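You operate a simulated robot arm through the tools that you are given. There is no shell and no other tool. Be economical: measure what you need, move in short steps, check, and stop when the job is done.

You are at the controls of a simulated two-armed robot. One attempt, no reset.

## Task
Hold the pot, unscrew it and dab paste along the end strip of the large sheet.
Fine: put the dabber back and screw the cap on again. Set down upright: felt dabber. A coat counts when it lies all over at full strength: go over it till it gets no stronger.

Only the result counts: the job must be done as asked and must still hold three seconds after the hand-in. Knocking over, shifting, dropping, spilling or breaking anything else fails it. A push-on lid holds only when it is set on centred and level and pressed home; a screw cap is set on level and turned clockwise until tight. Flat cloth is picked up by pressing the open fingertips on it (5 to 10 N) and closing them slowly along it; thin cloth reads only 2 to 8 mm in the jaws.

## Robot
Two 6-joint arms with two-finger parallel grippers on one trunk, on a base that drives. Base frame: it is fixed to the floor where the robot stands at the start and does not move with it; the origin is under the middle of the robot, x ahead of it, y to its left, z up. Units: m, degrees, N and s.
The left shoulder is at the start at [0.06, 0.187, 1.247], the right one opposite. With the tool pointing down near the work surface each hand reaches from about 0.26 to 0.62 m from the robot's upright axis, wherever it stands, measured 20 degrees to its own side. Places, roughly: large sheet (24x13x6 cm) [0.5, 0.5, 1]. Payload 1.57 kg a hand.
The TCP of each hand is the grasp point between the finger pads, 0.03 m short of the fingertips. In the tool frame z runs along the fingers and y along their closing line. Largest opening 0.11 m; finger width 0.024, thickness 0.012; the body of the gripper, 0.048 by 0.112 m, starts 0.078 m behind the TCP.
Orientation is that of the tool frame in the base frame, as [roll, pitch, yaw] about the fixed x, y, z axes, in that order (R = Rz(yaw) Ry(pitch) Rx(roll)). With the fingers straight down and closing along the base's y, the tool's x points along the base's -x, its y along +y and its z along -z.

## Interface
- The arms move only by the tool jog_arm. It takes "left_deltas", "right_deltas" or both (then of equal length, played together; a hand with none holds still); each is a list of rows, each a list of 3 entries, a list of its own where there are three numbers: the opening in per cent of the stroke, from 0 (shut) to 100 (fully open), then the shift along the tool's x, y, z in m, then the turn, a rotation vector about the tool's x, y, z in degrees. In form: [[grip, [tx, ty, tz], [wx, wy, wz]], ...]. A call has 1 to 20 rows; each row is the pose to reach, as a shift and turn from the pose commanded when the call began, along the tool's axes at that moment. A row lasts 0.2 s, in which the tool goes at most 0.05 m and 8.6 degrees; a call with a longer step from one row to the next is refused whole, and so is a gripper value outside its range. Where a pose cannot be reached the arm comes as near as it can. A force on the tool above 40 N (or 10 N above the force at the start of the call, whichever is more), or a blocked arm, ends the call early, and 0.2 s more pass. The fingers move at their own pace (about 0.153 m/s each) and stop on an object; they squeeze with about 37 N. The grip force told is the motor's: it shows also when the fingers shut on nothing. Time passes only in rows, and 0.2 s behind the last, so rows that repeat a pose let the fingers close. It gives the time, the measured TCP pose, the force on the tool (base axes), the opening and the grip force at its end, in the units of the frame above (readings bear some noise), with the torque about the TCP (base axes, N m) and any sound that the robot's microphone picked up.
- Cameras (640 x 400 px; columns grow to the right, rows downward): "scene" is now at [0.008, 0.0391, 1.7928]; the picture's right is [0.51, -0.86, 0.00], its down [-0.64, -0.38, -0.67] and it looks along [0.57, 0.34, -0.75] (base axes); focal length 270 px, centre (320, 200). "left" rides on the left gripper at [0.07, -0.016, -0.141] in its tool frame; the picture's right is [0.23, 0.97, 0.00], its down [-0.86, 0.20, -0.48] and it looks along [-0.47, 0.11, 0.88] (tool axes); focal length 222 px, centre (320, 200). "right" rides on the right gripper at [0.07, 0.016, -0.141] in its tool frame; the picture's right is [-0.23, 0.97, 0.00], its down [-0.86, -0.20, -0.48] and it looks along [-0.47, -0.11, 0.88] (tool axes); focal length 222 px, centre (320, 200). There is no depth. A picture from a camera that has moved, and an enlarged one, comes with that camera's place and axes in the base frame and with its lens.
- capture(camera): a new picture of that camera. No time passes.
- lift_body(by): slides the trunk up (or, below 0, down) by that many m; the arms and the scene camera ride with it, the base frame stays. It gives what a move gives, with no picture.
- steer(legs): drives the robot by 1 to 6 legs, each [ahead, left, turn to the left] in m, m and degrees, along the robot's own axes; the way and the turn of a leg run together, so that a leg with both is an arc; at most 1.5 m and 180 degrees a leg. The arms and the cameras ride along, it lands a little off, and it stops where it bumps. It gives what a move gives.
- aim_head(pan, tilt): turns the head with the scene camera to pan (to the left, within 86 degrees either way) and tilt (down, from -29 to 69), counted from straight ahead of the robot. It gives what a move gives.
- inspect(camera, box): a new picture of the part [left, top, right, bottom] of that camera's present view, enlarged. No time passes.
- job_done(): hands the job in; it is judged then, once.

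Work in short steps. Places have to be worked out from the pictures, the camera data and where the tool is seen: move nearer, look again, correct. Check each grasp and each placing, and mend what went wrong. You have 120 turns and 88 pictures in all, those below and enlarged ones among them. Open the grippers and draw the arms clear of the work before you hand the job in, unless the task says otherwise; then end with one line.

The tools are called after "Emit:" as a command line: name --argument value ..., lists and objects as JSON in quotes. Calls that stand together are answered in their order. jog_arm: Moves the arms, as the interface text tells. Its arguments: {"type":"object","properties":{"left_deltas":{"type":"array","items":{"type":"array"}},"right_deltas":{"type":"array","items":{"type":"array"}}},"required":[]} The other tools are called the same way: lift_body (by) slides the trunk up or down; steer (legs) drives the base; aim_head (pan, tilt) turns the head that bears the scene camera; capture (camera) takes a picture; inspect (camera, box) takes an enlarged picture of a part of a camera's view; job_done () hands the job in.

At the start:

```text
time_s: 0.0
left_eef_pos: [0.3414, 0.3727, 1.4109]
left_tcp_rot: [-180.0, 0.0, -179.9]
left_wrist_force: [-0.1, 0.1, -0.3]
left_ft_torque: [0.01, 0.04, 0.0]
left_gripper_width: 0.11
left_grasp_force: 0.0
right_eef_pos: [0.3432, 0.0162, 1.4107]
right_tcp_rot: [179.9, 0.0, -180.0]
right_wrist_force: [0.5, 0.1, 0.0]
right_ft_torque: [0.01, 0.01, -0.03]
right_gripper_width: 0.1101
right_grasp_force: 0.1
trunk travel left (down, up): [-0.875, 0.115]
robot x, y, heading: [-0.0007, 0.0003, -0.0]
head pan, tilt: [30.8, 48.2]
```

scene: 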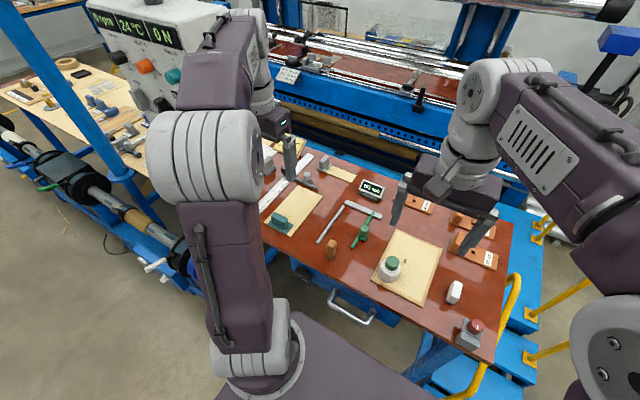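
right: 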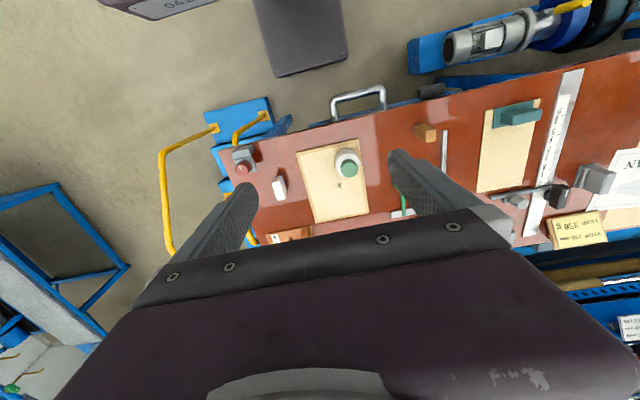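
left: 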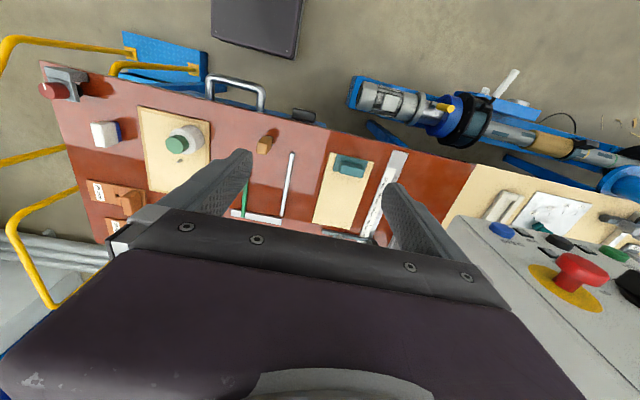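

I see a pot with a green cap standing on a beige sheet on the right, and another sheet with a teal block on it. I'll enlarge both areas before planning.

Emit:
inspect --camera "scene" --box '[340, 170, 520, 360]'

Emit:
inspect --camera "scene" --box '[240, 120, 420, 270]'

Emit:
inspect --camera "left" --box '[40, 60, 440, 260]'

```text
2.11 times, centred on (430, 265) of scene
camera zoom: at [0.008, 0.0391, 1.7928], right [0.51, -0.86, 0.0], down [-0.64, -0.38, -0.67], along [0.57, 0.34, -0.75], focal length 569 px, centre (88, 63)
```

zoom: 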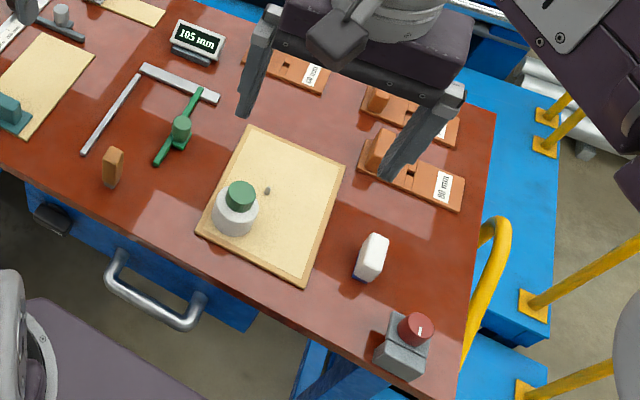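

```text
2.67 times, centred on (330, 195) of scene
camera zoom: at [0.008, 0.0391, 1.7928], right [0.51, -0.86, 0.0], down [-0.64, -0.38, -0.67], along [0.57, 0.34, -0.75], focal length 720 px, centre (293, 213)
```

zoom: 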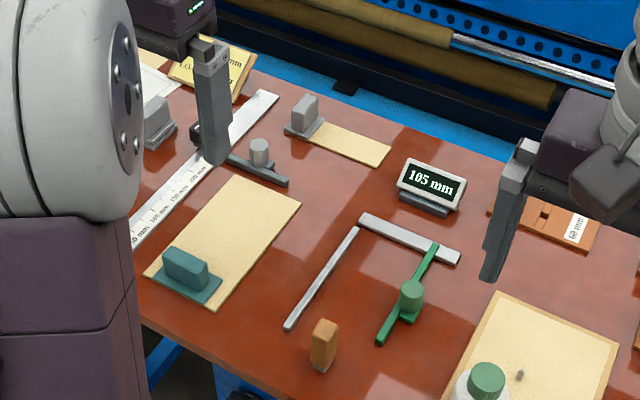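

```text
1.60 times, centred on (240, 160) of left
camera zoom: at [0.2717, 0.3551, 1.5517], right [-0.23, 0.97, 0.0], down [0.86, 0.2, 0.48], along [0.47, 0.11, -0.88], focal length 355 px, centre (448, 264)
```

zoom: 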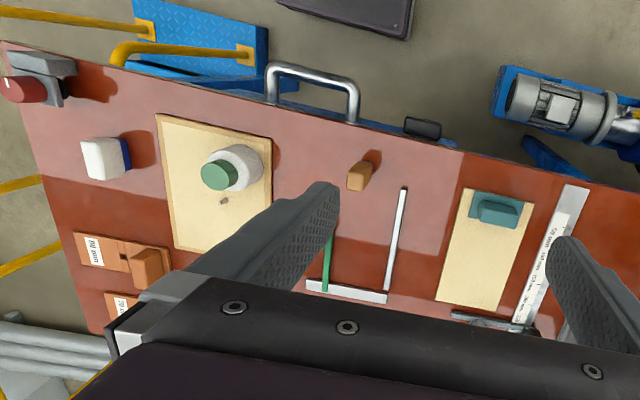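

The pot is at roughly [0.48, 0.05], the large sheet spans x .44–.675 and y .42–.545 with a teal weight on it, and the tan block near [0.45, 0.25] could be the dabber. I'll enlarge the sign, the blocks and the sheet.

Emit:
inspect --camera "right" --box '[460, 80, 640, 260]'

Emit:
inspect --camera "right" --box '[290, 110, 450, 230]'

Emit:
inspect --camera "scene" --box '[300, 220, 360, 270]'

```text
2.22 times, centred on (550, 170) of right
camera zoom: at [0.2729, 0.0337, 1.5511], right [0.23, 0.97, 0.0], down [0.86, -0.2, 0.48], along [0.47, -0.11, -0.88], focal length 494 px, centre (-191, 267)
```

zoom: 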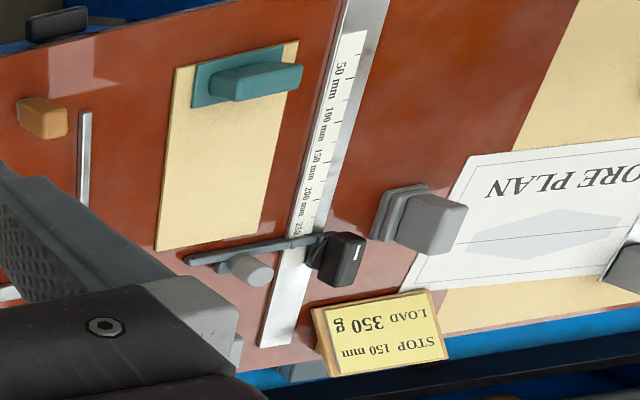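

```text
3.33 times, centred on (370, 170) of right
camera zoom: at [0.2729, 0.0337, 1.5511], right [0.23, 0.97, 0.0], down [0.86, -0.2, 0.48], along [0.47, -0.11, -0.88], focal length 740 px, centre (153, 300)
```

zoom: 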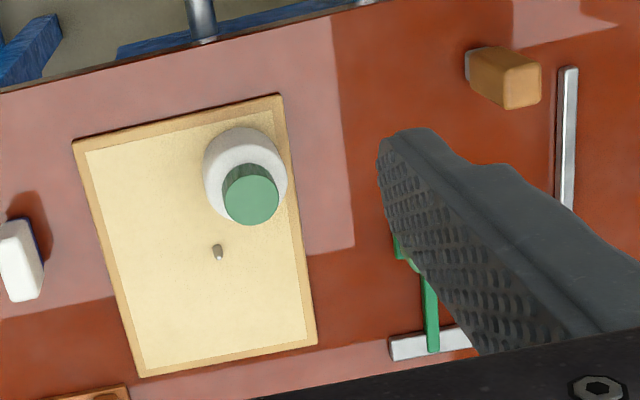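

```text
8.00 times, centred on (330, 245) of scene
camera zoom: at [0.008, 0.0391, 1.7928], right [0.51, -0.86, 0.0], down [-0.64, -0.38, -0.67], along [0.57, 0.34, -0.75], focal length 2161 px, centre (240, -160)
```

zoom: 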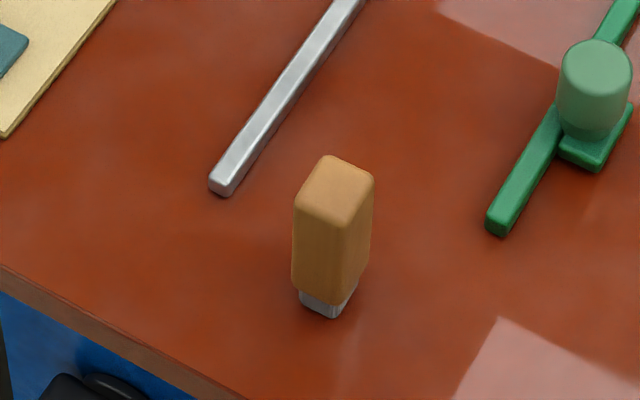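

The tan block with a grey foot looks like the felt dabber, but the white and blue block is another candidate. I'll lower both hands, well clear of everything, for closer views.

Emit:
jog_arm --right_deltas '[[100, [0, 0, 0.05], [0, 0, 0]], [100, [0, 0, 0.1], [0, 0, 0]], [100, [0, 0, 0.15], [0, 0, 0]], [100, [0, 0, 0.2], [0, 0, 0]], [100, [0, 0, 0.22], [0, 0, 0]]]' --left_deltas '[[100, [0, 0.02, 0.04], [0, 0, 0]], [100, [0, 0.04, 0.08], [0, 0, 0]], [100, [0, 0.06, 0.12], [0, 0, 0]], [100, [0, 0.08, 0.16], [0, 0, 0]], [100, [0, 0.08, 0.2], [0, 0, 0]]]'

Emit:
capture --camera "right"

Emit:
capture --camera "left"

```text
time_s: 1.2
left_eef_pos: [0.3417, 0.4555, 1.2093]
left_tcp_rot: [180.0, 0.0, 180.0]
left_wrist_force: [-0.2, 0.5, 0.1]
left_ft_torque: [-0.01, 0.0, 0.01]
left_gripper_width: 0.11
left_grasp_force: 0.0
right_eef_pos: [0.3446, 0.0174, 1.1895]
right_tcp_rot: [-179.9, -0.1, -179.9]
right_wrist_force: [-0.1, 0.7, 0.3]
right_ft_torque: [0.0, 0.02, -0.01]
right_gripper_width: 0.11
right_grasp_force: 0.1
trunk travel left (down, up): [-0.875, 0.115]
robot x, y, heading: [-0.0023, -0.0029, -0.2]
head pan, tilt: [30.8, 48.2]
```

```text
78 pictures are left
camera right: at [0.2748, 0.0344, 1.3305], right [0.23, 0.97, 0.0], down [0.86, -0.2, 0.48], along [0.47, -0.11, -0.88], focal length 222 px, centre (320, 200)
```

right: 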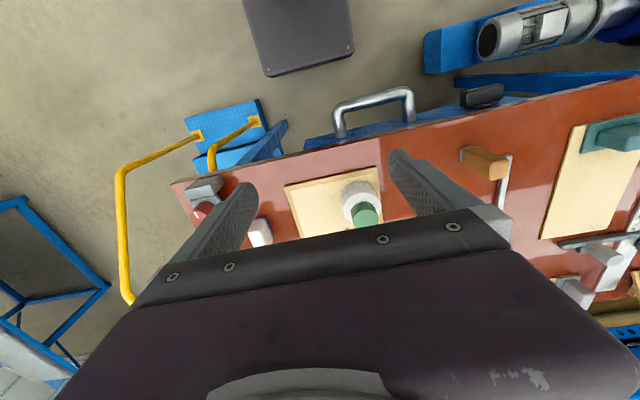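

```text
77 pictures are left
camera left: at [0.2725, 0.4386, 1.3508], right [-0.23, 0.97, 0.0], down [0.86, 0.2, 0.48], along [0.47, 0.11, -0.88], focal length 222 px, centre (320, 200)
```

left: 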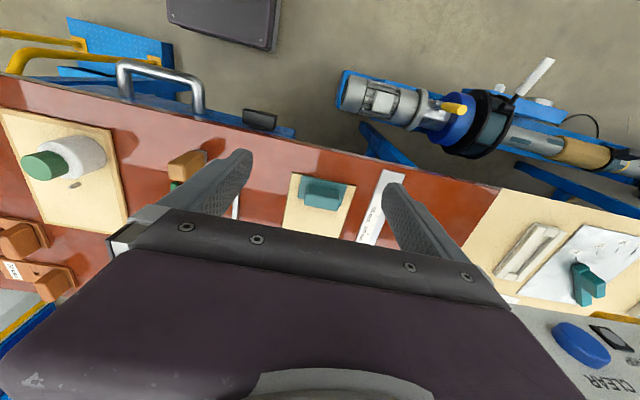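

I'll zoom on the blocks, the pot and the sheet from these closer viewpoints.

Emit:
inspect --camera "right" --box '[230, 160, 400, 260]'

Emit:
inspect --camera "left" --box '[140, 130, 240, 220]'

Emit:
inspect --camera "scene" --box '[400, 260, 500, 360]'

Emit:
inspect --camera "scene" --box '[230, 130, 360, 250]'

```text
3.76 times, centred on (315, 210) of right
camera zoom: at [0.2748, 0.0344, 1.3305], right [0.23, 0.97, 0.0], down [0.86, -0.2, 0.48], along [0.47, -0.11, -0.88], focal length 836 px, centre (339, 162)
```

zoom: 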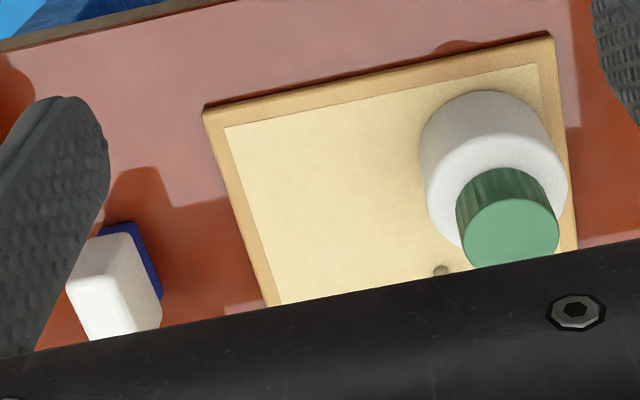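

```text
4.44 times, centred on (190, 175) of left
camera zoom: at [0.2725, 0.4386, 1.3508], right [-0.23, 0.97, 0.0], down [0.86, 0.2, 0.48], along [0.47, 0.11, -0.88], focal length 987 px, centre (898, 311)
```

zoom: 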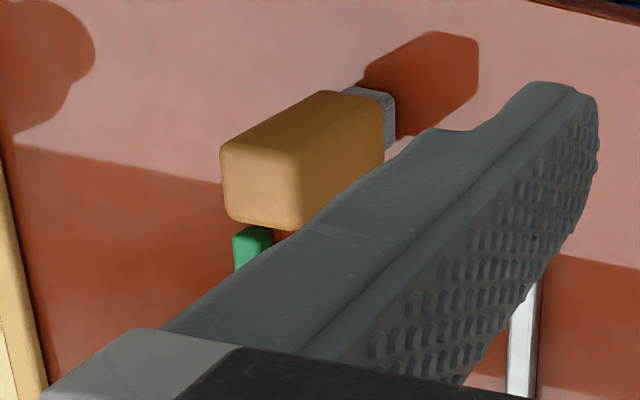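

```text
4.00 times, centred on (450, 310) of scene
camera zoom: at [0.0092, 0.0405, 1.7928], right [0.51, -0.86, 0.0], down [-0.64, -0.38, -0.67], along [0.57, 0.34, -0.75], focal length 1081 px, centre (-200, -240)
```

zoom: 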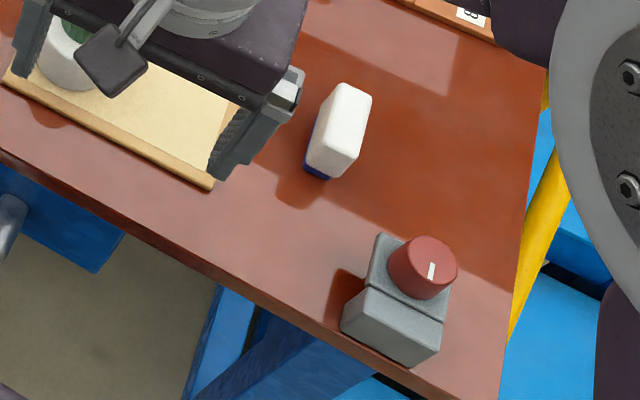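

```text
3.33 times, centred on (295, 190) of scene
camera zoom: at [0.0092, 0.0405, 1.7928], right [0.51, -0.86, 0.0], down [-0.64, -0.38, -0.67], along [0.57, 0.34, -0.75], focal length 900 px, centre (403, 233)
```

zoom: 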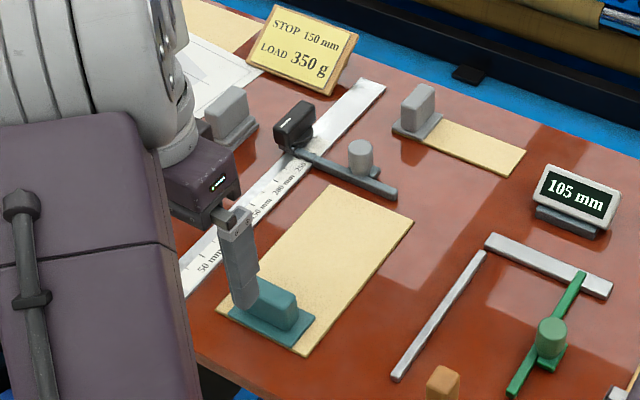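

Enlarged views keep their detail, so I'll zoom tightly on the two candidate blocks.

Emit:
inspect --camera "scene" --box '[472, 276, 502, 310]'

Emit:
inspect --camera "scene" --box '[322, 236, 342, 264]'

Emit:
inspect --camera "left" --box '[10, 120, 120, 210]'

```text
11.76 times, centred on (487, 293) of scene
camera zoom: at [0.0092, 0.0405, 1.7928], right [0.51, -0.86, 0.0], down [-0.64, -0.38, -0.67], along [0.57, 0.34, -0.75], focal length 3178 px, centre (-1645, -894)
```

zoom: 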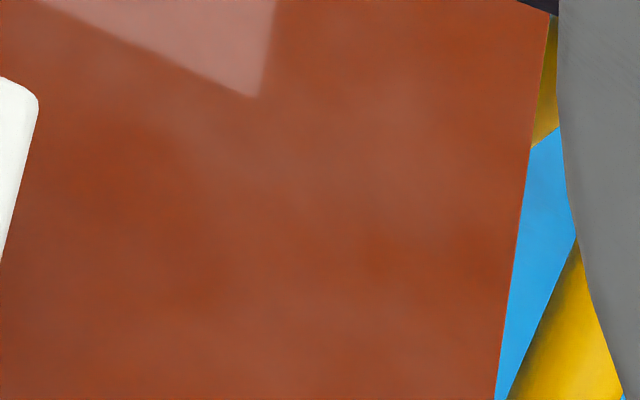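

```text
14.29 times, centred on (332, 250) of scene
camera zoom: at [0.0092, 0.0405, 1.7928], right [0.51, -0.86, 0.0], down [-0.64, -0.38, -0.67], along [0.57, 0.34, -0.75], focal length 3859 px, centre (149, -514)
```

zoom: 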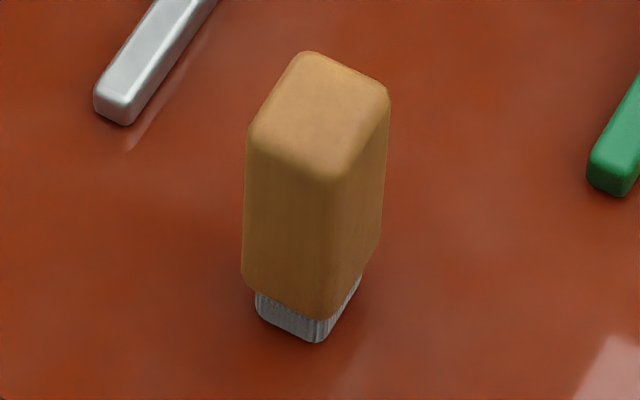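

```text
4.44 times, centred on (65, 165) of left
camera zoom: at [0.2725, 0.4386, 1.3508], right [-0.23, 0.97, 0.0], down [0.86, 0.2, 0.48], along [0.47, 0.11, -0.88], focal length 987 px, centre (1453, 356)
```

zoom: 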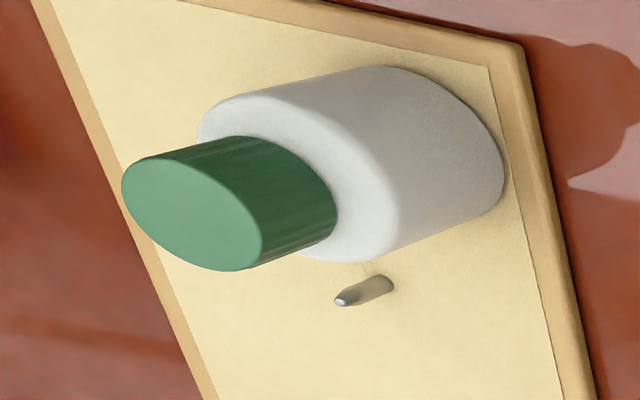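

I'll get a properly centred zoom on the white block.

Emit:
inspect --camera "scene" --box '[440, 276, 472, 310]'

Emit:
inspect --camera "right" --box '[240, 205, 280, 250]'

Emit:
inspect --camera "scene" --box '[255, 180, 325, 240]'

```text
11.76 times, centred on (456, 293) of scene
camera zoom: at [0.0092, 0.0405, 1.7928], right [0.51, -0.86, 0.0], down [-0.64, -0.38, -0.67], along [0.57, 0.34, -0.75], focal length 3178 px, centre (-1280, -894)
```

zoom: 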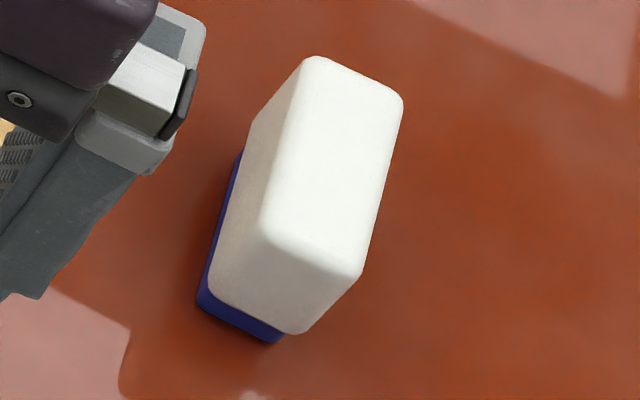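

```text
8.89 times, centred on (260, 228) of right
camera zoom: at [0.2748, 0.0344, 1.3305], right [0.23, 0.97, 0.0], down [0.86, -0.2, 0.48], along [0.47, -0.11, -0.88], focal length 1974 px, centre (853, -44)
```

zoom: 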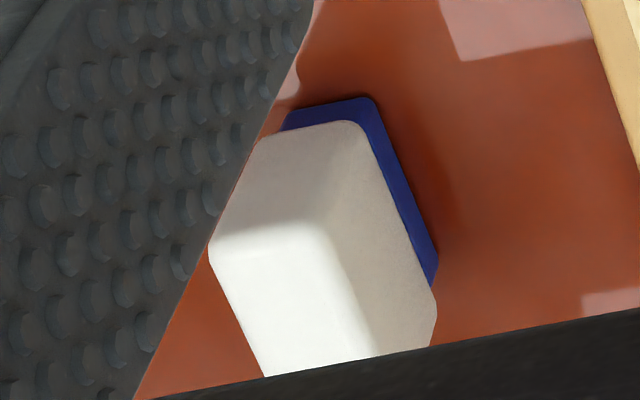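

```text
6.67 times, centred on (290, 210) of scene
camera zoom: at [0.0092, 0.0405, 1.7928], right [0.51, -0.86, 0.0], down [-0.64, -0.38, -0.67], along [0.57, 0.34, -0.75], focal length 1801 px, centre (520, 133)
```

zoom: 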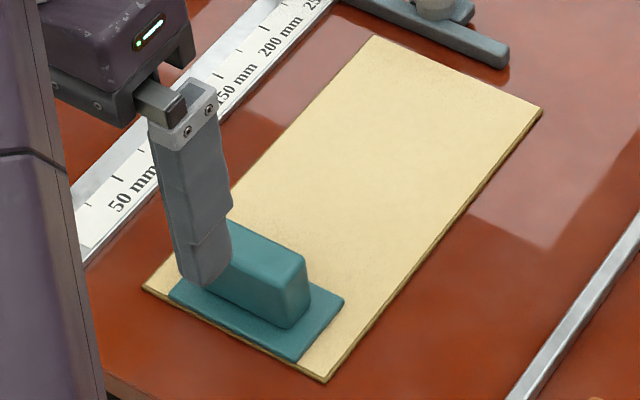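

The tan block has a narrow grey foot about 20 mm wide that would fit the pot mouth, so it is the dabber; the white and blue one is an eraser. The strip is the free far end at x≈0.65, so I'll raise the arms and drive to about (0.14, 0.2), where everything is in reach.

Emit:
jog_arm --right_deltas '[[100, [0, 0, -0.04], [0, 0, 0]], [100, [0, 0, -0.08], [0, 0, 0]], [100, [0, 0, -0.11], [0, 0, 0]]]' --left_deltas '[[100, [0, -0.04, -0.03], [0, 0, 0]], [100, [0, -0.08, -0.06], [0, 0, 0]], [100, [0, -0.1, -0.09], [0, 0, 0]]]'

Emit:
steer --legs '[[0.0, 0.2, 0]]'

Emit:
capture --camera "scene"

```text
time_s: 2.0
left_eef_pos: [0.3413, 0.3513, 1.3011]
left_tcp_rot: [-180.0, 0.0, -180.0]
left_wrist_force: [0.4, 0.2, 0.0]
left_ft_torque: [0.0, 0.03, -0.04]
left_gripper_width: 0.1104
left_grasp_force: 0.1
right_eef_pos: [0.3428, 0.0177, 1.3009]
right_tcp_rot: [180.0, 0.0, 180.0]
right_wrist_force: [0.2, -0.7, -0.3]
right_ft_torque: [0.02, 0.0, 0.01]
right_gripper_width: 0.11
right_grasp_force: 0.0
trunk travel left (down, up): [-0.875, 0.115]
robot x, y, heading: [0.0006, 0.0011, -0.0]
head pan, tilt: [30.8, 48.2]
```

```text
time_s: 3.6
left_eef_pos: [0.3416, 0.5503, 1.3024]
left_tcp_rot: [179.8, 0.0, -179.9]
left_wrist_force: [0.1, 0.0, -0.4]
left_ft_torque: [0.04, 0.0, 0.01]
left_gripper_width: 0.1101
left_grasp_force: 0.0
right_eef_pos: [0.3445, 0.216, 1.3016]
right_tcp_rot: [179.9, 0.1, -179.8]
right_wrist_force: [0.6, -0.7, 0.7]
right_ft_torque: [0.08, 0.01, 0.02]
right_gripper_width: 0.11
right_grasp_force: 0.1
trunk travel left (down, up): [-0.875, 0.115]
robot x, y, heading: [0.0016, 0.205, 0.4]
head pan, tilt: [30.8, 48.2]
```

```text
66 pictures are left
camera scene: at [0.0077, 0.2363, 1.793], right [0.51, -0.86, 0.0], down [-0.64, -0.38, -0.67], along [0.57, 0.34, -0.74], focal length 270 px, centre (320, 200)
```

scene: 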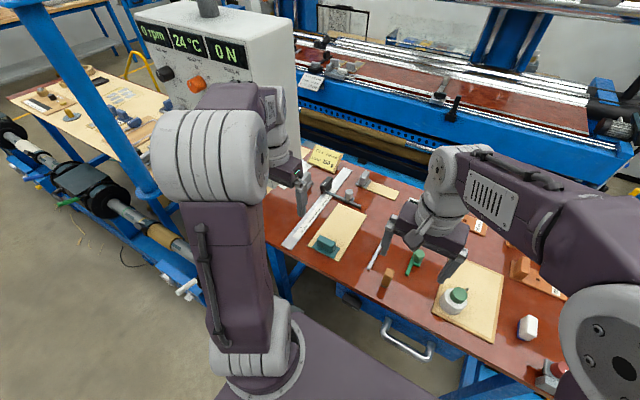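

The control box is ahead of me on the left. I'll pull the left hand 7 cm to the right for margin and then drive ahead in two legs.

Emit:
jog_arm --left_deltas '[[100, [0, -0.035, 0], [0, 0, 0]], [100, [0, -0.07, 0], [0, 0, 0]]]'

Emit:
steer --legs '[[0.07, 0, 0], [0.07, 0, 0]]'

Emit:
aim_head --pan 0 --tilt 62

Emit:
capture --camera "scene"

```text
time_s: 4.2
left_eef_pos: [0.3422, 0.4802, 1.3002]
left_tcp_rot: [179.8, -0.1, -180.0]
left_wrist_force: [0.5, -0.2, 0.0]
left_ft_torque: [0.04, -0.02, 0.03]
left_gripper_width: 0.1101
left_grasp_force: 0.0
right_eef_pos: [0.3428, 0.2166, 1.3011]
right_tcp_rot: [179.8, 0.0, -179.9]
right_wrist_force: [0.2, 0.0, 0.3]
right_ft_torque: [0.05, 0.0, 0.02]
right_gripper_width: 0.1102
right_grasp_force: 0.0
trunk travel left (down, up): [-0.875, 0.115]
robot x, y, heading: [-0.0016, 0.2045, 0.1]
head pan, tilt: [30.8, 48.2]
```

```text
time_s: 5.8
left_eef_pos: [0.4652, 0.4845, 1.3037]
left_tcp_rot: [179.9, 0.6, -179.9]
left_wrist_force: [-1.4, 0.1, 0.5]
left_ft_torque: [0.01, -0.16, -0.02]
left_gripper_width: 0.1101
left_grasp_force: 0.0
right_eef_pos: [0.4666, 0.2219, 1.3069]
right_tcp_rot: [179.9, 0.8, -179.8]
right_wrist_force: [-1.1, 0.1, 0.4]
right_ft_torque: [-0.01, -0.13, 0.02]
right_gripper_width: 0.1101
right_grasp_force: 0.1
trunk travel left (down, up): [-0.875, 0.115]
robot x, y, heading: [0.1402, 0.2004, 0.1]
head pan, tilt: [30.8, 48.2]
```

```text
time_s: 6.8
left_eef_pos: [0.4832, 0.4841, 1.2988]
left_tcp_rot: [-180.0, -0.1, -180.0]
left_wrist_force: [0.0, 0.0, 1.2]
left_ft_torque: [-0.01, 0.06, -0.03]
left_gripper_width: 0.1101
left_grasp_force: 0.0
right_eef_pos: [0.4846, 0.2208, 1.2997]
right_tcp_rot: [180.0, -0.2, -179.9]
right_wrist_force: [0.2, 0.1, 0.1]
right_ft_torque: [-0.03, 0.03, 0.01]
right_gripper_width: 0.1103
right_grasp_force: 0.1
trunk travel left (down, up): [-0.875, 0.115]
robot x, y, heading: [0.138, 0.2053, 0.2]
head pan, tilt: [0.0, 62.0]
```

```text
65 pictures are left
camera scene: at [0.1475, 0.2026, 1.7755], right [0.0, -1.0, 0.0], down [-0.88, 0.0, -0.47], along [0.47, 0.0, -0.88], focal length 270 px, centre (320, 200)
```

scene: 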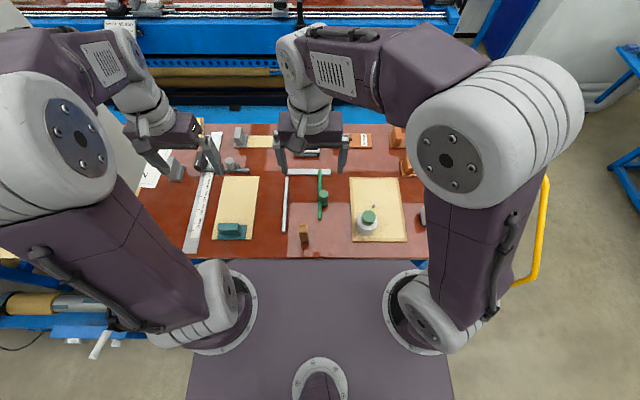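

Arrived at about (0.138, 0.204) without a bump. Next I'll take precise zooms of the pot, the dabber and the sheet from here.

Emit:
inspect --camera "scene" --box '[330, 170, 430, 250]'

Emit:
inspect --camera "scene" --box '[200, 165, 320, 250]'

```text
5.00 times, centred on (380, 210) of scene
camera zoom: at [0.1475, 0.2026, 1.7755], right [0.0, -1.0, 0.0], down [-0.88, 0.0, -0.47], along [0.47, 0.0, -0.88], focal length 1351 px, centre (20, 150)
```

zoom: 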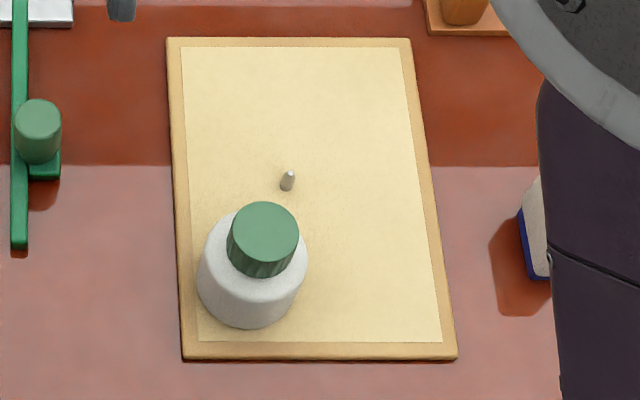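

```text
4.71 times, centred on (260, 208) of scene
camera zoom: at [0.1475, 0.2026, 1.7755], right [0.0, -1.0, 0.0], down [-0.88, 0.0, -0.47], along [0.47, 0.0, -0.88], focal length 1271 px, centre (602, 165)
```

zoom: 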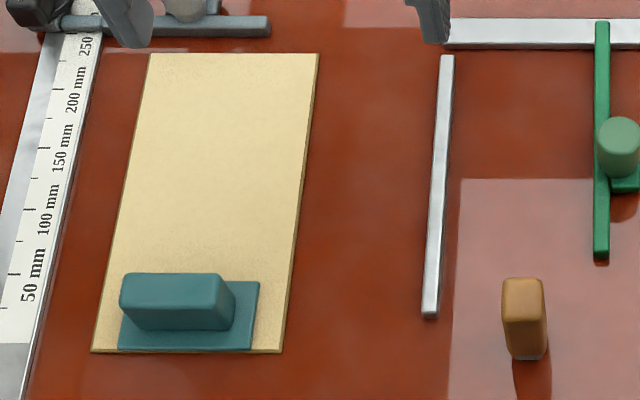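

I place the pot at about (.486, .055), with its body from z .957 to 1.012 and r≈.035, and its cap from 1.014 to 1.038 with dia .042. The left hand will take it from the near left, tilted down 40°, so I first move the right hand aside and turn the left to its approach pose up high.

Emit:
jog_arm --right_deltas '[[100, [0, -0.05, 0], [0, 0, 0]], [100, [0, -0.1, 0], [0, 0, 0]], [100, [0, -0.15, 0], [0, 0, 0]], [100, [0, -0.2, 0], [0, 0, 0]], [100, [0, -0.24, 0], [0, 0, 0]]]'

Emit:
jog_arm --left_deltas '[[100, [0.008, -0.035, 0], [2.45, -5.92, 5.26]], [100, [0.016, -0.07, 0], [4.9, -11.85, 10.52]], [100, [0.024, -0.105, 0], [7.35, -17.8, 15.8]], [100, [0.032, -0.14, 0], [9.8, -23.7, 21.05]], [100, [0.04, -0.175, 0], [12.25, -29.6, 26.3]], [100, [0.048, -0.21, 0], [14.7, -35.5, 31.6]], [100, [0.056, -0.245, 0], [17.15, -41.5, 36.8]], [100, [0.063, -0.28, 0.02], [19.6, -47.4, 42.1]], [100, [0.063, -0.31, 0.06], [19.6, -47.4, 42.1]]]'

Emit:
capture --camera "scene"

```text
time_s: 8.0
left_eef_pos: [0.479, 0.4828, 1.2988]
left_tcp_rot: [180.0, 0.0, -179.9]
left_wrist_force: [-0.3, 0.0, 0.2]
left_ft_torque: [0.02, 0.04, -0.01]
left_gripper_width: 0.11
left_grasp_force: 0.0
right_eef_pos: [0.4815, -0.0212, 1.3023]
right_tcp_rot: [179.9, 0.0, -179.8]
right_wrist_force: [0.4, 0.9, 0.0]
right_ft_torque: [0.02, -0.01, 0.05]
right_gripper_width: 0.1102
right_grasp_force: 0.0
trunk travel left (down, up): [-0.875, 0.115]
robot x, y, heading: [0.1376, 0.2037, 0.3]
head pan, tilt: [0.0, 62.0]
```

```text
time_s: 10.0
left_eef_pos: [0.4693, 0.1586, 1.327]
left_tcp_rot: [179.8, 49.7, 134.9]
left_wrist_force: [0.9, 0.2, -0.4]
left_ft_torque: [-0.02, 0.03, 0.01]
left_gripper_width: 0.1102
left_grasp_force: 0.1
left hand out of reach, approached as far as the arm can: row 4, 5, 6, 7, 8, 9
right_eef_pos: [0.4837, -0.0191, 1.3019]
right_tcp_rot: [179.9, -0.1, -179.8]
right_wrist_force: [0.6, -0.2, 0.2]
right_ft_torque: [-0.02, 0.04, 0.01]
right_gripper_width: 0.1099
right_grasp_force: 0.1
trunk travel left (down, up): [-0.875, 0.115]
robot x, y, heading: [0.14, 0.2035, 0.4]
head pan, tilt: [0.0, 62.0]
```

```text
62 pictures are left
camera scene: at [0.144, 0.2011, 1.7755], right [0.0, -1.0, 0.0], down [-0.88, 0.0, -0.47], along [0.47, 0.0, -0.88], focal length 270 px, centre (320, 200)
```

scene: 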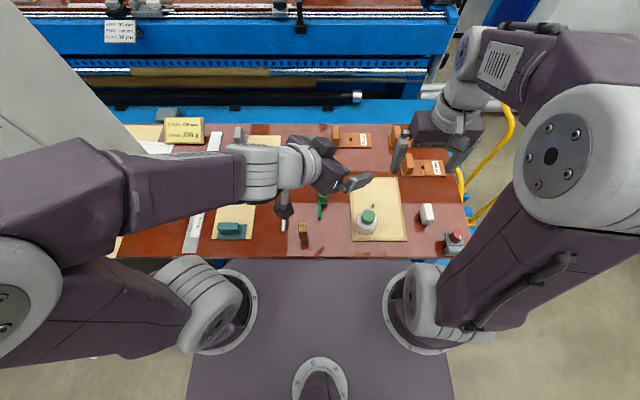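

The orientation is right, but the arm is too folded at that azimuth. I'll swing the approach to point along −y, raise the trunk a little for room, and move the right hand further aside.

Emit:
lift_body --by 0.06

Emit:
jog_arm --left_deltas '[[100, [0.0023, 0.0094, 0.005], [5.75, 0, 4.8]], [100, [0.0046, 0.0189, 0.01], [11.5, 0, 9.63]], [100, [0.007, 0.0283, 0.015], [17.25, 0, 14.45]], [100, [0.0093, 0.0377, 0.02], [23, 0, 19.27]], [100, [0.0116, 0.0472, 0.025], [28.75, 0, 24.1]], [100, [0.0139, 0.0566, 0.0301], [34.5, 0, 28.9]]]' --right_deltas '[[100, [0, -0.02, 0], [0, 0, 0]], [100, [0, -0.04, 0], [0, 0, 0]], [100, [0, -0.06, 0], [0, 0, 0]], [100, [0, -0.08, 0], [0, 0, 0]], [100, [0, -0.08, 0], [0, 0, 0]], [100, [0, -0.08, 0], [0, 0, 0]]]'

```text
time_s: 11.0
left_eef_pos: [0.4687, 0.1598, 1.3866]
left_tcp_rot: [180.0, 50.0, 135.0]
left_wrist_force: [-0.4, 0.1, -0.3]
left_ft_torque: [-0.03, 0.03, 0.0]
left_gripper_width: 0.1101
left_grasp_force: 0.0
right_eef_pos: [0.4827, -0.0182, 1.3625]
right_tcp_rot: [-180.0, 0.0, -179.9]
right_wrist_force: [0.2, 0.3, 0.0]
right_ft_torque: [-0.01, 0.0, 0.0]
right_gripper_width: 0.1099
right_grasp_force: 0.0
trunk travel left (down, up): [-0.935, 0.055]
robot x, y, heading: [0.1362, 0.1976, 0.1]
head pan, tilt: [0.0, 62.0]
```

```text
time_s: 12.4
left_eef_pos: [0.5198, 0.1921, 1.3555]
left_tcp_rot: [-179.9, 50.0, 90.1]
left_wrist_force: [0.8, -0.5, 0.6]
left_ft_torque: [0.0, 0.03, -0.03]
left_gripper_width: 0.1102
left_grasp_force: 0.0
right_eef_pos: [0.4834, -0.098, 1.361]
right_tcp_rot: [-179.9, -0.1, -179.8]
right_wrist_force: [0.7, 0.0, -0.3]
right_ft_torque: [-0.02, 0.01, 0.0]
right_gripper_width: 0.11
right_grasp_force: 0.0
trunk travel left (down, up): [-0.935, 0.055]
robot x, y, heading: [0.1379, 0.2043, -0.1]
head pan, tilt: [0.0, 62.0]
```

The left hand is now oriented as planned, and shifts run from the actual pose. I'll bring it down to a spot back from the pot and look.

Emit:
jog_arm --left_deltas '[[100, [0.0324, -0.0068, 0.0251], [0, 0, 0]], [100, [0.0648, -0.0136, 0.0502], [0, 0, 0]], [100, [0.0972, -0.0204, 0.0754], [0, 0, 0]], [100, [0.1296, -0.0272, 0.1005], [0, 0, 0]], [100, [0.162, -0.034, 0.1257], [0, 0, 0]]]'

Emit:
capture --camera "left"

Emit:
inspect --camera "scene" --box '[250, 140, 430, 260]'

```text
time_s: 13.6
left_eef_pos: [0.4945, 0.2007, 1.1602]
left_tcp_rot: [-179.5, 49.8, 90.4]
left_wrist_force: [-0.5, -0.1, -0.6]
left_ft_torque: [-0.01, 0.03, -0.01]
left_gripper_width: 0.1098
left_grasp_force: 0.1
left hand out of reach, approached as far as the arm can: row 5
right_eef_pos: [0.4842, -0.0983, 1.3613]
right_tcp_rot: [180.0, -0.1, -179.9]
right_wrist_force: [-0.8, 0.8, 0.2]
right_ft_torque: [0.02, 0.0, -0.03]
right_gripper_width: 0.1099
right_grasp_force: 0.0
trunk travel left (down, up): [-0.935, 0.055]
robot x, y, heading: [0.1363, 0.2027, 0.4]
head pan, tilt: [0.0, 62.0]
```

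```text
61 pictures are left
camera left: at [0.4793, 0.352, 1.1978], right [0.97, 0.15, -0.18], down [0.21, -0.19, 0.96], along [0.11, -0.97, -0.21], focal length 222 px, centre (320, 200)
```

left: 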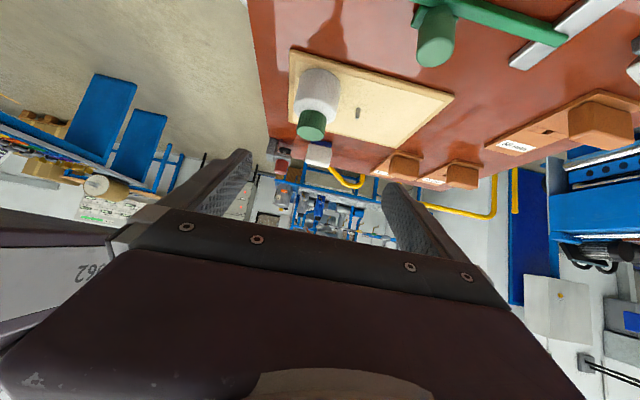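

```text
3.33 times, centred on (340, 200) of scene
camera zoom: at [0.1444, 0.2029, 1.8356], right [0.0, -1.0, 0.0], down [-0.88, 0.0, -0.47], along [0.47, 0.0, -0.88], focal length 900 px, centre (253, 200)
```

zoom: 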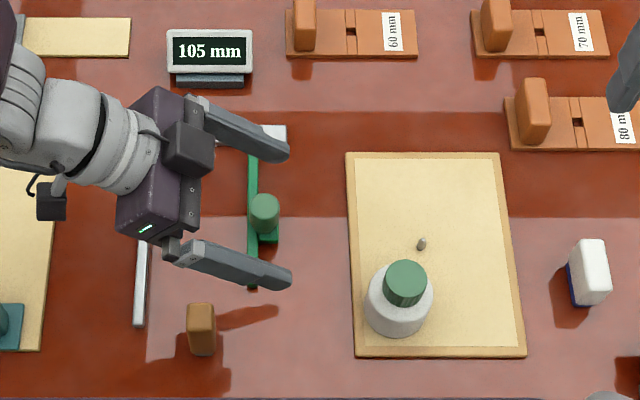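

The hand is just at the edge of its folded range, but going on toward the pot unfolds the arm. I'll go on to the pre-grasp point and check the reach.

Emit:
jog_arm --left_deltas '[[100, [0.0114, -0.003, 0.0331], [0, 0, 0]], [100, [0.0228, -0.006, 0.0662], [0, 0, 0]], [100, [0.0342, -0.0085, 0.0993], [0, 0, 0]]]'

Emit:
inspect --camera "scene" --box '[250, 140, 430, 260]'

```text
time_s: 14.4
left_eef_pos: [0.5213, 0.1361, 1.0754]
left_tcp_rot: [-178.7, 49.7, 90.8]
left_wrist_force: [-0.5, -0.1, 0.1]
left_ft_torque: [0.01, 0.02, 0.0]
left_gripper_width: 0.1099
left_grasp_force: 0.0
left hand out of reach, approached as far as the arm can: row 1, 2, 3
right_eef_pos: [0.4832, -0.0989, 1.3613]
right_tcp_rot: [180.0, 0.0, -179.8]
right_wrist_force: [-0.6, -0.1, -0.7]
right_ft_torque: [-0.02, 0.03, -0.05]
right_gripper_width: 0.1098
right_grasp_force: 0.0
trunk travel left (down, up): [-0.935, 0.055]
robot x, y, heading: [0.1343, 0.2046, 0.3]
head pan, tilt: [0.0, 62.0]
```

```text
3.33 times, centred on (340, 200) of scene
camera zoom: at [0.1433, 0.2014, 1.8356], right [0.0, -1.0, 0.0], down [-0.88, 0.0, -0.47], along [0.47, 0.0, -0.88], focal length 900 px, centre (253, 200)
```

zoom: 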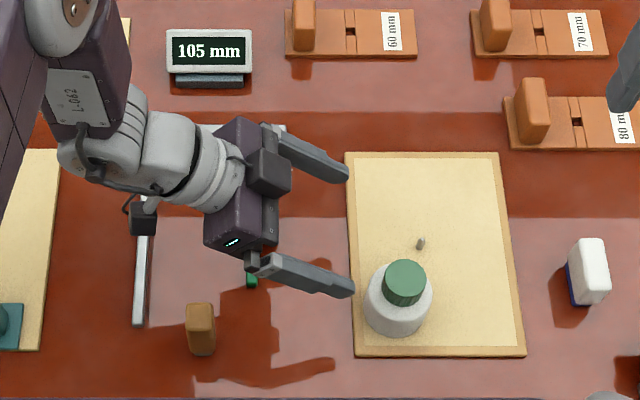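

The left arm cannot pull back in x from here. I'll raise the hand and back the robot up 0.11 m for the unscrewing; the sheet can be approached again later.

Emit:
jog_arm --left_deltas '[[100, [-0.02, 0, -0.04], [0, 0, 0]], [100, [-0.05, 0, -0.07], [0, 0, 0]]]'

Emit:
steer --legs '[[-0.11, 0, 0]]'

Emit:
jog_arm --left_deltas '[[100, [0, 0, 0], [0, 0, 0]]]'

```text
time_s: 15.0
left_eef_pos: [0.5184, 0.1577, 1.1601]
left_tcp_rot: [-179.9, 50.0, 90.0]
left_wrist_force: [0.4, 0.2, -0.3]
left_ft_torque: [-0.02, 0.02, 0.02]
left_gripper_width: 0.1102
left_grasp_force: 0.1
right_eef_pos: [0.4809, -0.0984, 1.3613]
right_tcp_rot: [-180.0, 0.1, -179.9]
right_wrist_force: [-1.2, 0.8, 0.0]
right_ft_torque: [0.01, -0.06, -0.02]
right_gripper_width: 0.11
right_grasp_force: 0.1
trunk travel left (down, up): [-0.935, 0.055]
robot x, y, heading: [0.1372, 0.2039, 0.0]
head pan, tilt: [0.0, 62.0]
```

```text
time_s: 16.2
left_eef_pos: [0.4139, 0.156, 1.1588]
left_tcp_rot: [-179.6, 50.0, 90.3]
left_wrist_force: [0.9, -1.0, 0.3]
left_ft_torque: [0.0, 0.01, -0.05]
left_gripper_width: 0.11
left_grasp_force: 0.0
right_eef_pos: [0.3785, -0.0992, 1.3602]
right_tcp_rot: [180.0, -0.3, 180.0]
right_wrist_force: [0.0, 0.3, -0.5]
right_ft_torque: [0.02, 0.02, 0.03]
right_gripper_width: 0.1099
right_grasp_force: 0.0
trunk travel left (down, up): [-0.935, 0.055]
robot x, y, heading: [0.0269, 0.2039, 0.3]
head pan, tilt: [0.0, 62.0]
```

```text
time_s: 16.6
left_eef_pos: [0.4091, 0.1561, 1.1602]
left_tcp_rot: [-179.8, 49.9, 90.0]
left_wrist_force: [-0.3, 0.1, 0.6]
left_ft_torque: [-0.01, 0.0, 0.01]
left_gripper_width: 0.1102
left_grasp_force: 0.1
right_eef_pos: [0.3721, -0.1005, 1.3618]
right_tcp_rot: [179.9, 0.0, 180.0]
right_wrist_force: [-0.6, 0.3, -0.2]
right_ft_torque: [0.01, 0.0, -0.01]
right_gripper_width: 0.1101
right_grasp_force: 0.1
trunk travel left (down, up): [-0.935, 0.055]
robot x, y, heading: [0.0268, 0.2005, 0.0]
head pan, tilt: [0.0, 62.0]
```

Now I move the left hand to the pre-grasp pose (.486, .147, 1.069).

Emit:
jog_arm --left_deltas '[[100, [0, 0.04, 0], [0, 0, 0]], [100, [0, 0.077, 0], [0, 0, 0]], [100, [0.032, 0.077, 0.033], [0, 0, 0]], [100, [0.0639, 0.077, 0.0654], [0, 0, 0]]]'

Emit:
inspect --camera "scene" --box '[270, 90, 430, 200]'

Emit:
inspect --camera "left" --box '[170, 0, 470, 190]'

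```text
time_s: 17.6
left_eef_pos: [0.4857, 0.1483, 1.0691]
left_tcp_rot: [-180.0, 49.9, 90.0]
left_wrist_force: [-0.2, 0.1, 1.1]
left_ft_torque: [-0.01, -0.01, 0.01]
left_gripper_width: 0.1099
left_grasp_force: 0.2
right_eef_pos: [0.3727, -0.0991, 1.3619]
right_tcp_rot: [-180.0, 0.0, 179.9]
right_wrist_force: [-0.2, 0.2, 0.3]
right_ft_torque: [-0.01, 0.01, 0.01]
right_gripper_width: 0.11
right_grasp_force: 0.0
trunk travel left (down, up): [-0.935, 0.055]
robot x, y, heading: [0.0286, 0.205, -0.0]
head pan, tilt: [0.0, 62.0]
```

```text
3.64 times, centred on (350, 145) of scene
camera zoom: at [0.034, 0.202, 1.8356], right [0.0, -1.0, 0.0], down [-0.88, 0.0, -0.47], along [0.47, 0.0, -0.88], focal length 982 px, centre (211, 400)
```

zoom: 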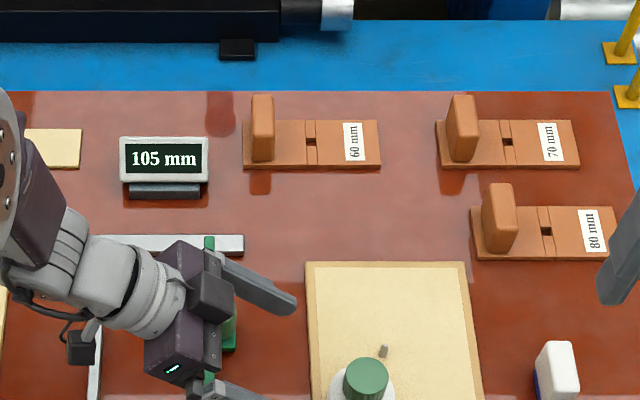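

```text
2.11 times, centred on (320, 95) of left
camera zoom: at [0.4707, 0.3019, 1.1064], right [0.97, 0.15, -0.17], down [0.2, -0.19, 0.96], along [0.11, -0.97, -0.21], focal length 468 px, centre (320, 421)
```

zoom: 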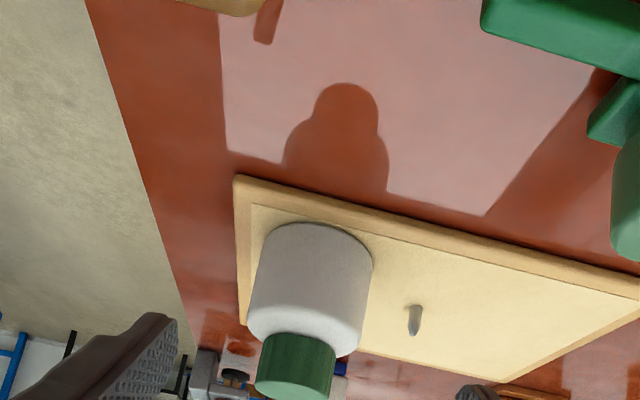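

Two views put the pot axis at about (.481, .057). I'll slide the left hand in along its tool axis with the fingers open around the body.

Emit:
jog_arm --left_deltas '[[100, [0, -0.005, 0.03], [0, 0, 0]], [100, [0, -0.005, 0.06], [0, 0, 0]], [100, [0.0005, -0.005, 0.085], [0, 0, 0]], [100, [0.001, -0.005, 0.109], [0, 0, 0]]]'

Emit:
inspect --camera "scene" --box '[290, 130, 410, 220]'

Emit:
capture --camera "left"

```text
time_s: 18.6
left_eef_pos: [0.4832, 0.0638, 1.0059]
left_tcp_rot: [178.8, 50.2, 89.1]
left_wrist_force: [0.3, -0.5, 15.6]
left_ft_torque: [2.73, 0.35, -0.16]
left_gripper_width: 0.1099
left_grasp_force: 0.1
right_eef_pos: [0.3702, -0.101, 1.3627]
right_tcp_rot: [179.9, 0.0, 180.0]
right_wrist_force: [0.0, 0.5, -0.2]
right_ft_torque: [-0.02, 0.01, 0.04]
right_gripper_width: 0.1099
right_grasp_force: 0.0
trunk travel left (down, up): [-0.935, 0.055]
robot x, y, heading: [0.0272, 0.2022, -0.1]
head pan, tilt: [0.0, 62.0]
stopped in row 4 (left hand): the force on the tool passed its limit (the readings are from after the stop); the commanded pose is now the measured one
```

```text
4.44 times, centred on (350, 175) of scene
camera zoom: at [0.029, 0.2, 1.8357], right [0.0, -1.0, 0.0], down [-0.88, 0.0, -0.47], along [0.47, 0.0, -0.88], focal length 1201 px, centre (187, 311)
```

zoom: 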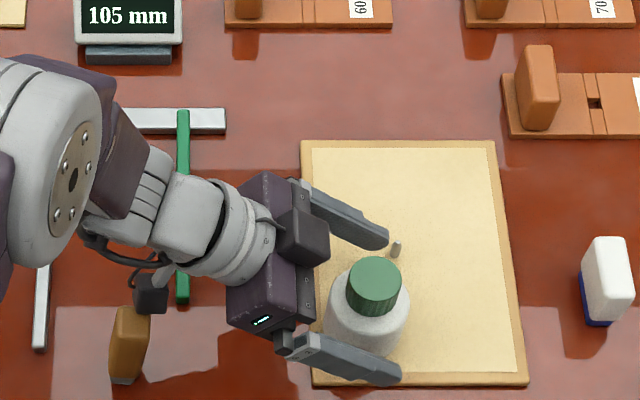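

```text
55 pictures are left
camera left: at [0.4668, 0.2162, 1.0424], right [0.98, 0.15, -0.16], down [0.19, -0.18, 0.97], along [0.11, -0.97, -0.2], focal length 222 px, centre (320, 200)
```

left: 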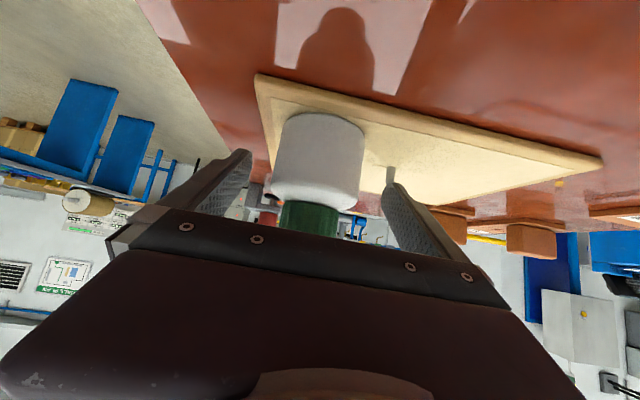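

The force, with torque about x, points to contact some 0.17 m behind the TCP: the camera box is on or beside the dabber's top. I'll retreat the same way at once and check the dabber.

Emit:
jog_arm --left_deltas '[[100, [-0.01, 0, -0.01], [0, 0, 0]], [100, [-0.02, 0, -0.04], [0, 0, 0]], [100, [-0.02, 0, -0.08], [0, 0, 0]]]'

Emit:
inspect --camera "scene" --box '[250, 130, 410, 240]'

```text
time_s: 19.4
left_eef_pos: [0.4831, 0.1143, 1.0693]
left_tcp_rot: [179.2, 50.3, 89.5]
left_wrist_force: [0.3, 0.5, 0.0]
left_ft_torque: [-0.03, -0.01, 0.02]
left_gripper_width: 0.11
left_grasp_force: 0.1
right_eef_pos: [0.3716, -0.0978, 1.3615]
right_tcp_rot: [-180.0, 0.0, 180.0]
right_wrist_force: [1.2, 0.5, -0.5]
right_ft_torque: [-0.03, -0.02, 0.03]
right_gripper_width: 0.1098
right_grasp_force: 0.0
trunk travel left (down, up): [-0.935, 0.055]
robot x, y, heading: [0.0291, 0.2015, -0.1]
head pan, tilt: [0.0, 62.0]
```

```text
3.64 times, centred on (330, 185) of scene
camera zoom: at [0.0327, 0.2039, 1.8354], right [0.0, -1.0, 0.0], down [-0.88, 0.0, -0.47], along [0.47, 0.0, -0.88], focal length 982 px, centre (284, 254)
```

zoom: 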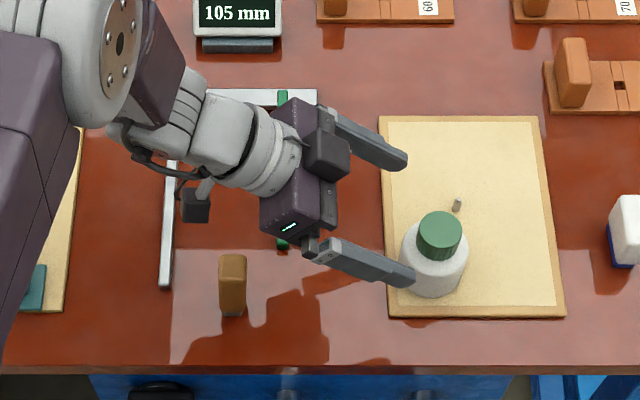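

The dabber is still upright and in place. I'll swing the approach 15° further so the camera clears the dabber, and narrow the opening to clear the small peg.

Emit:
jog_arm --left_deltas '[[82, [0.0046, 0.0135, -0.0288], [5.75, 0, 4.8]], [82, [0.0092, 0.027, -0.0576], [11.5, 0, 9.65]]]'

Emit:
inspect --camera "scene" --box '[250, 130, 410, 240]'

```text
time_s: 20.0
left_eef_pos: [0.5126, 0.1653, 1.0992]
left_tcp_rot: [179.2, 50.1, 74.4]
left_wrist_force: [-0.2, 0.0, -0.1]
left_ft_torque: [-0.02, -0.01, 0.0]
left_gripper_width: 0.0902
left_grasp_force: 0.0
right_eef_pos: [0.3736, -0.0986, 1.3621]
right_tcp_rot: [-179.9, 0.0, -179.9]
right_wrist_force: [-0.3, 0.6, 0.3]
right_ft_torque: [0.01, 0.03, 0.01]
right_gripper_width: 0.1101
right_grasp_force: 0.0
trunk travel left (down, up): [-0.935, 0.055]
robot x, y, heading: [0.0284, 0.2047, 0.0]
head pan, tilt: [0.0, 62.0]
```

```text
3.64 times, centred on (330, 185) of scene
camera zoom: at [0.0342, 0.2045, 1.8355], right [0.0, -1.0, 0.0], down [-0.88, 0.0, -0.47], along [0.47, 0.0, -0.88], focal length 982 px, centre (284, 254)
```

zoom: 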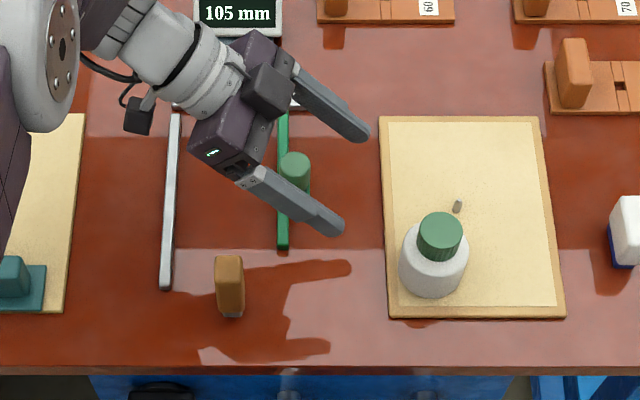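

The camera now passes well clear of the dabber. I'll slide the hand in along the tool axis to the pot.

Emit:
jog_arm --left_deltas '[[82, [0.0106, -0.0025, 0.0453], [0, 0, 0]], [82, [0.0105, -0.0025, 0.08], [0, 0, 0]], [82, [0.0104, -0.0026, 0.115], [0, 0, 0]], [82, [0.0103, -0.0026, 0.1452], [0, 0, 0]]]'

Emit:
inspect --camera "scene" --box '[270, 130, 400, 230]'

```text
time_s: 21.0
left_eef_pos: [0.4819, 0.0603, 1.0002]
left_tcp_rot: [179.2, 50.1, 74.5]
left_wrist_force: [0.2, 0.1, 0.1]
left_ft_torque: [-0.02, -0.01, -0.02]
left_gripper_width: 0.0901
left_grasp_force: 0.1
right_eef_pos: [0.3726, -0.1005, 1.3621]
right_tcp_rot: [180.0, 0.0, -179.9]
right_wrist_force: [-0.5, -0.3, 0.0]
right_ft_torque: [0.04, -0.01, 0.02]
right_gripper_width: 0.1099
right_grasp_force: 0.1
trunk travel left (down, up): [-0.935, 0.055]
robot x, y, heading: [0.0265, 0.2064, -0.1]
head pan, tilt: [0.0, 62.0]
```

```text
4.00 times, centred on (335, 180) of scene
camera zoom: at [0.0331, 0.2007, 1.8356], right [0.0, -1.0, 0.0], down [-0.88, 0.0, -0.47], along [0.47, 0.0, -0.88], focal length 1081 px, centre (260, 280)
```

zoom: 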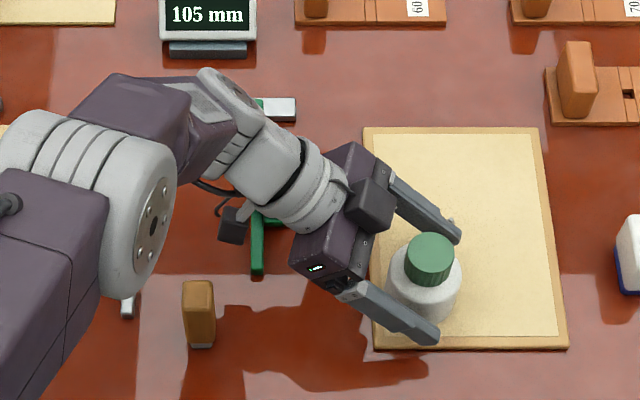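

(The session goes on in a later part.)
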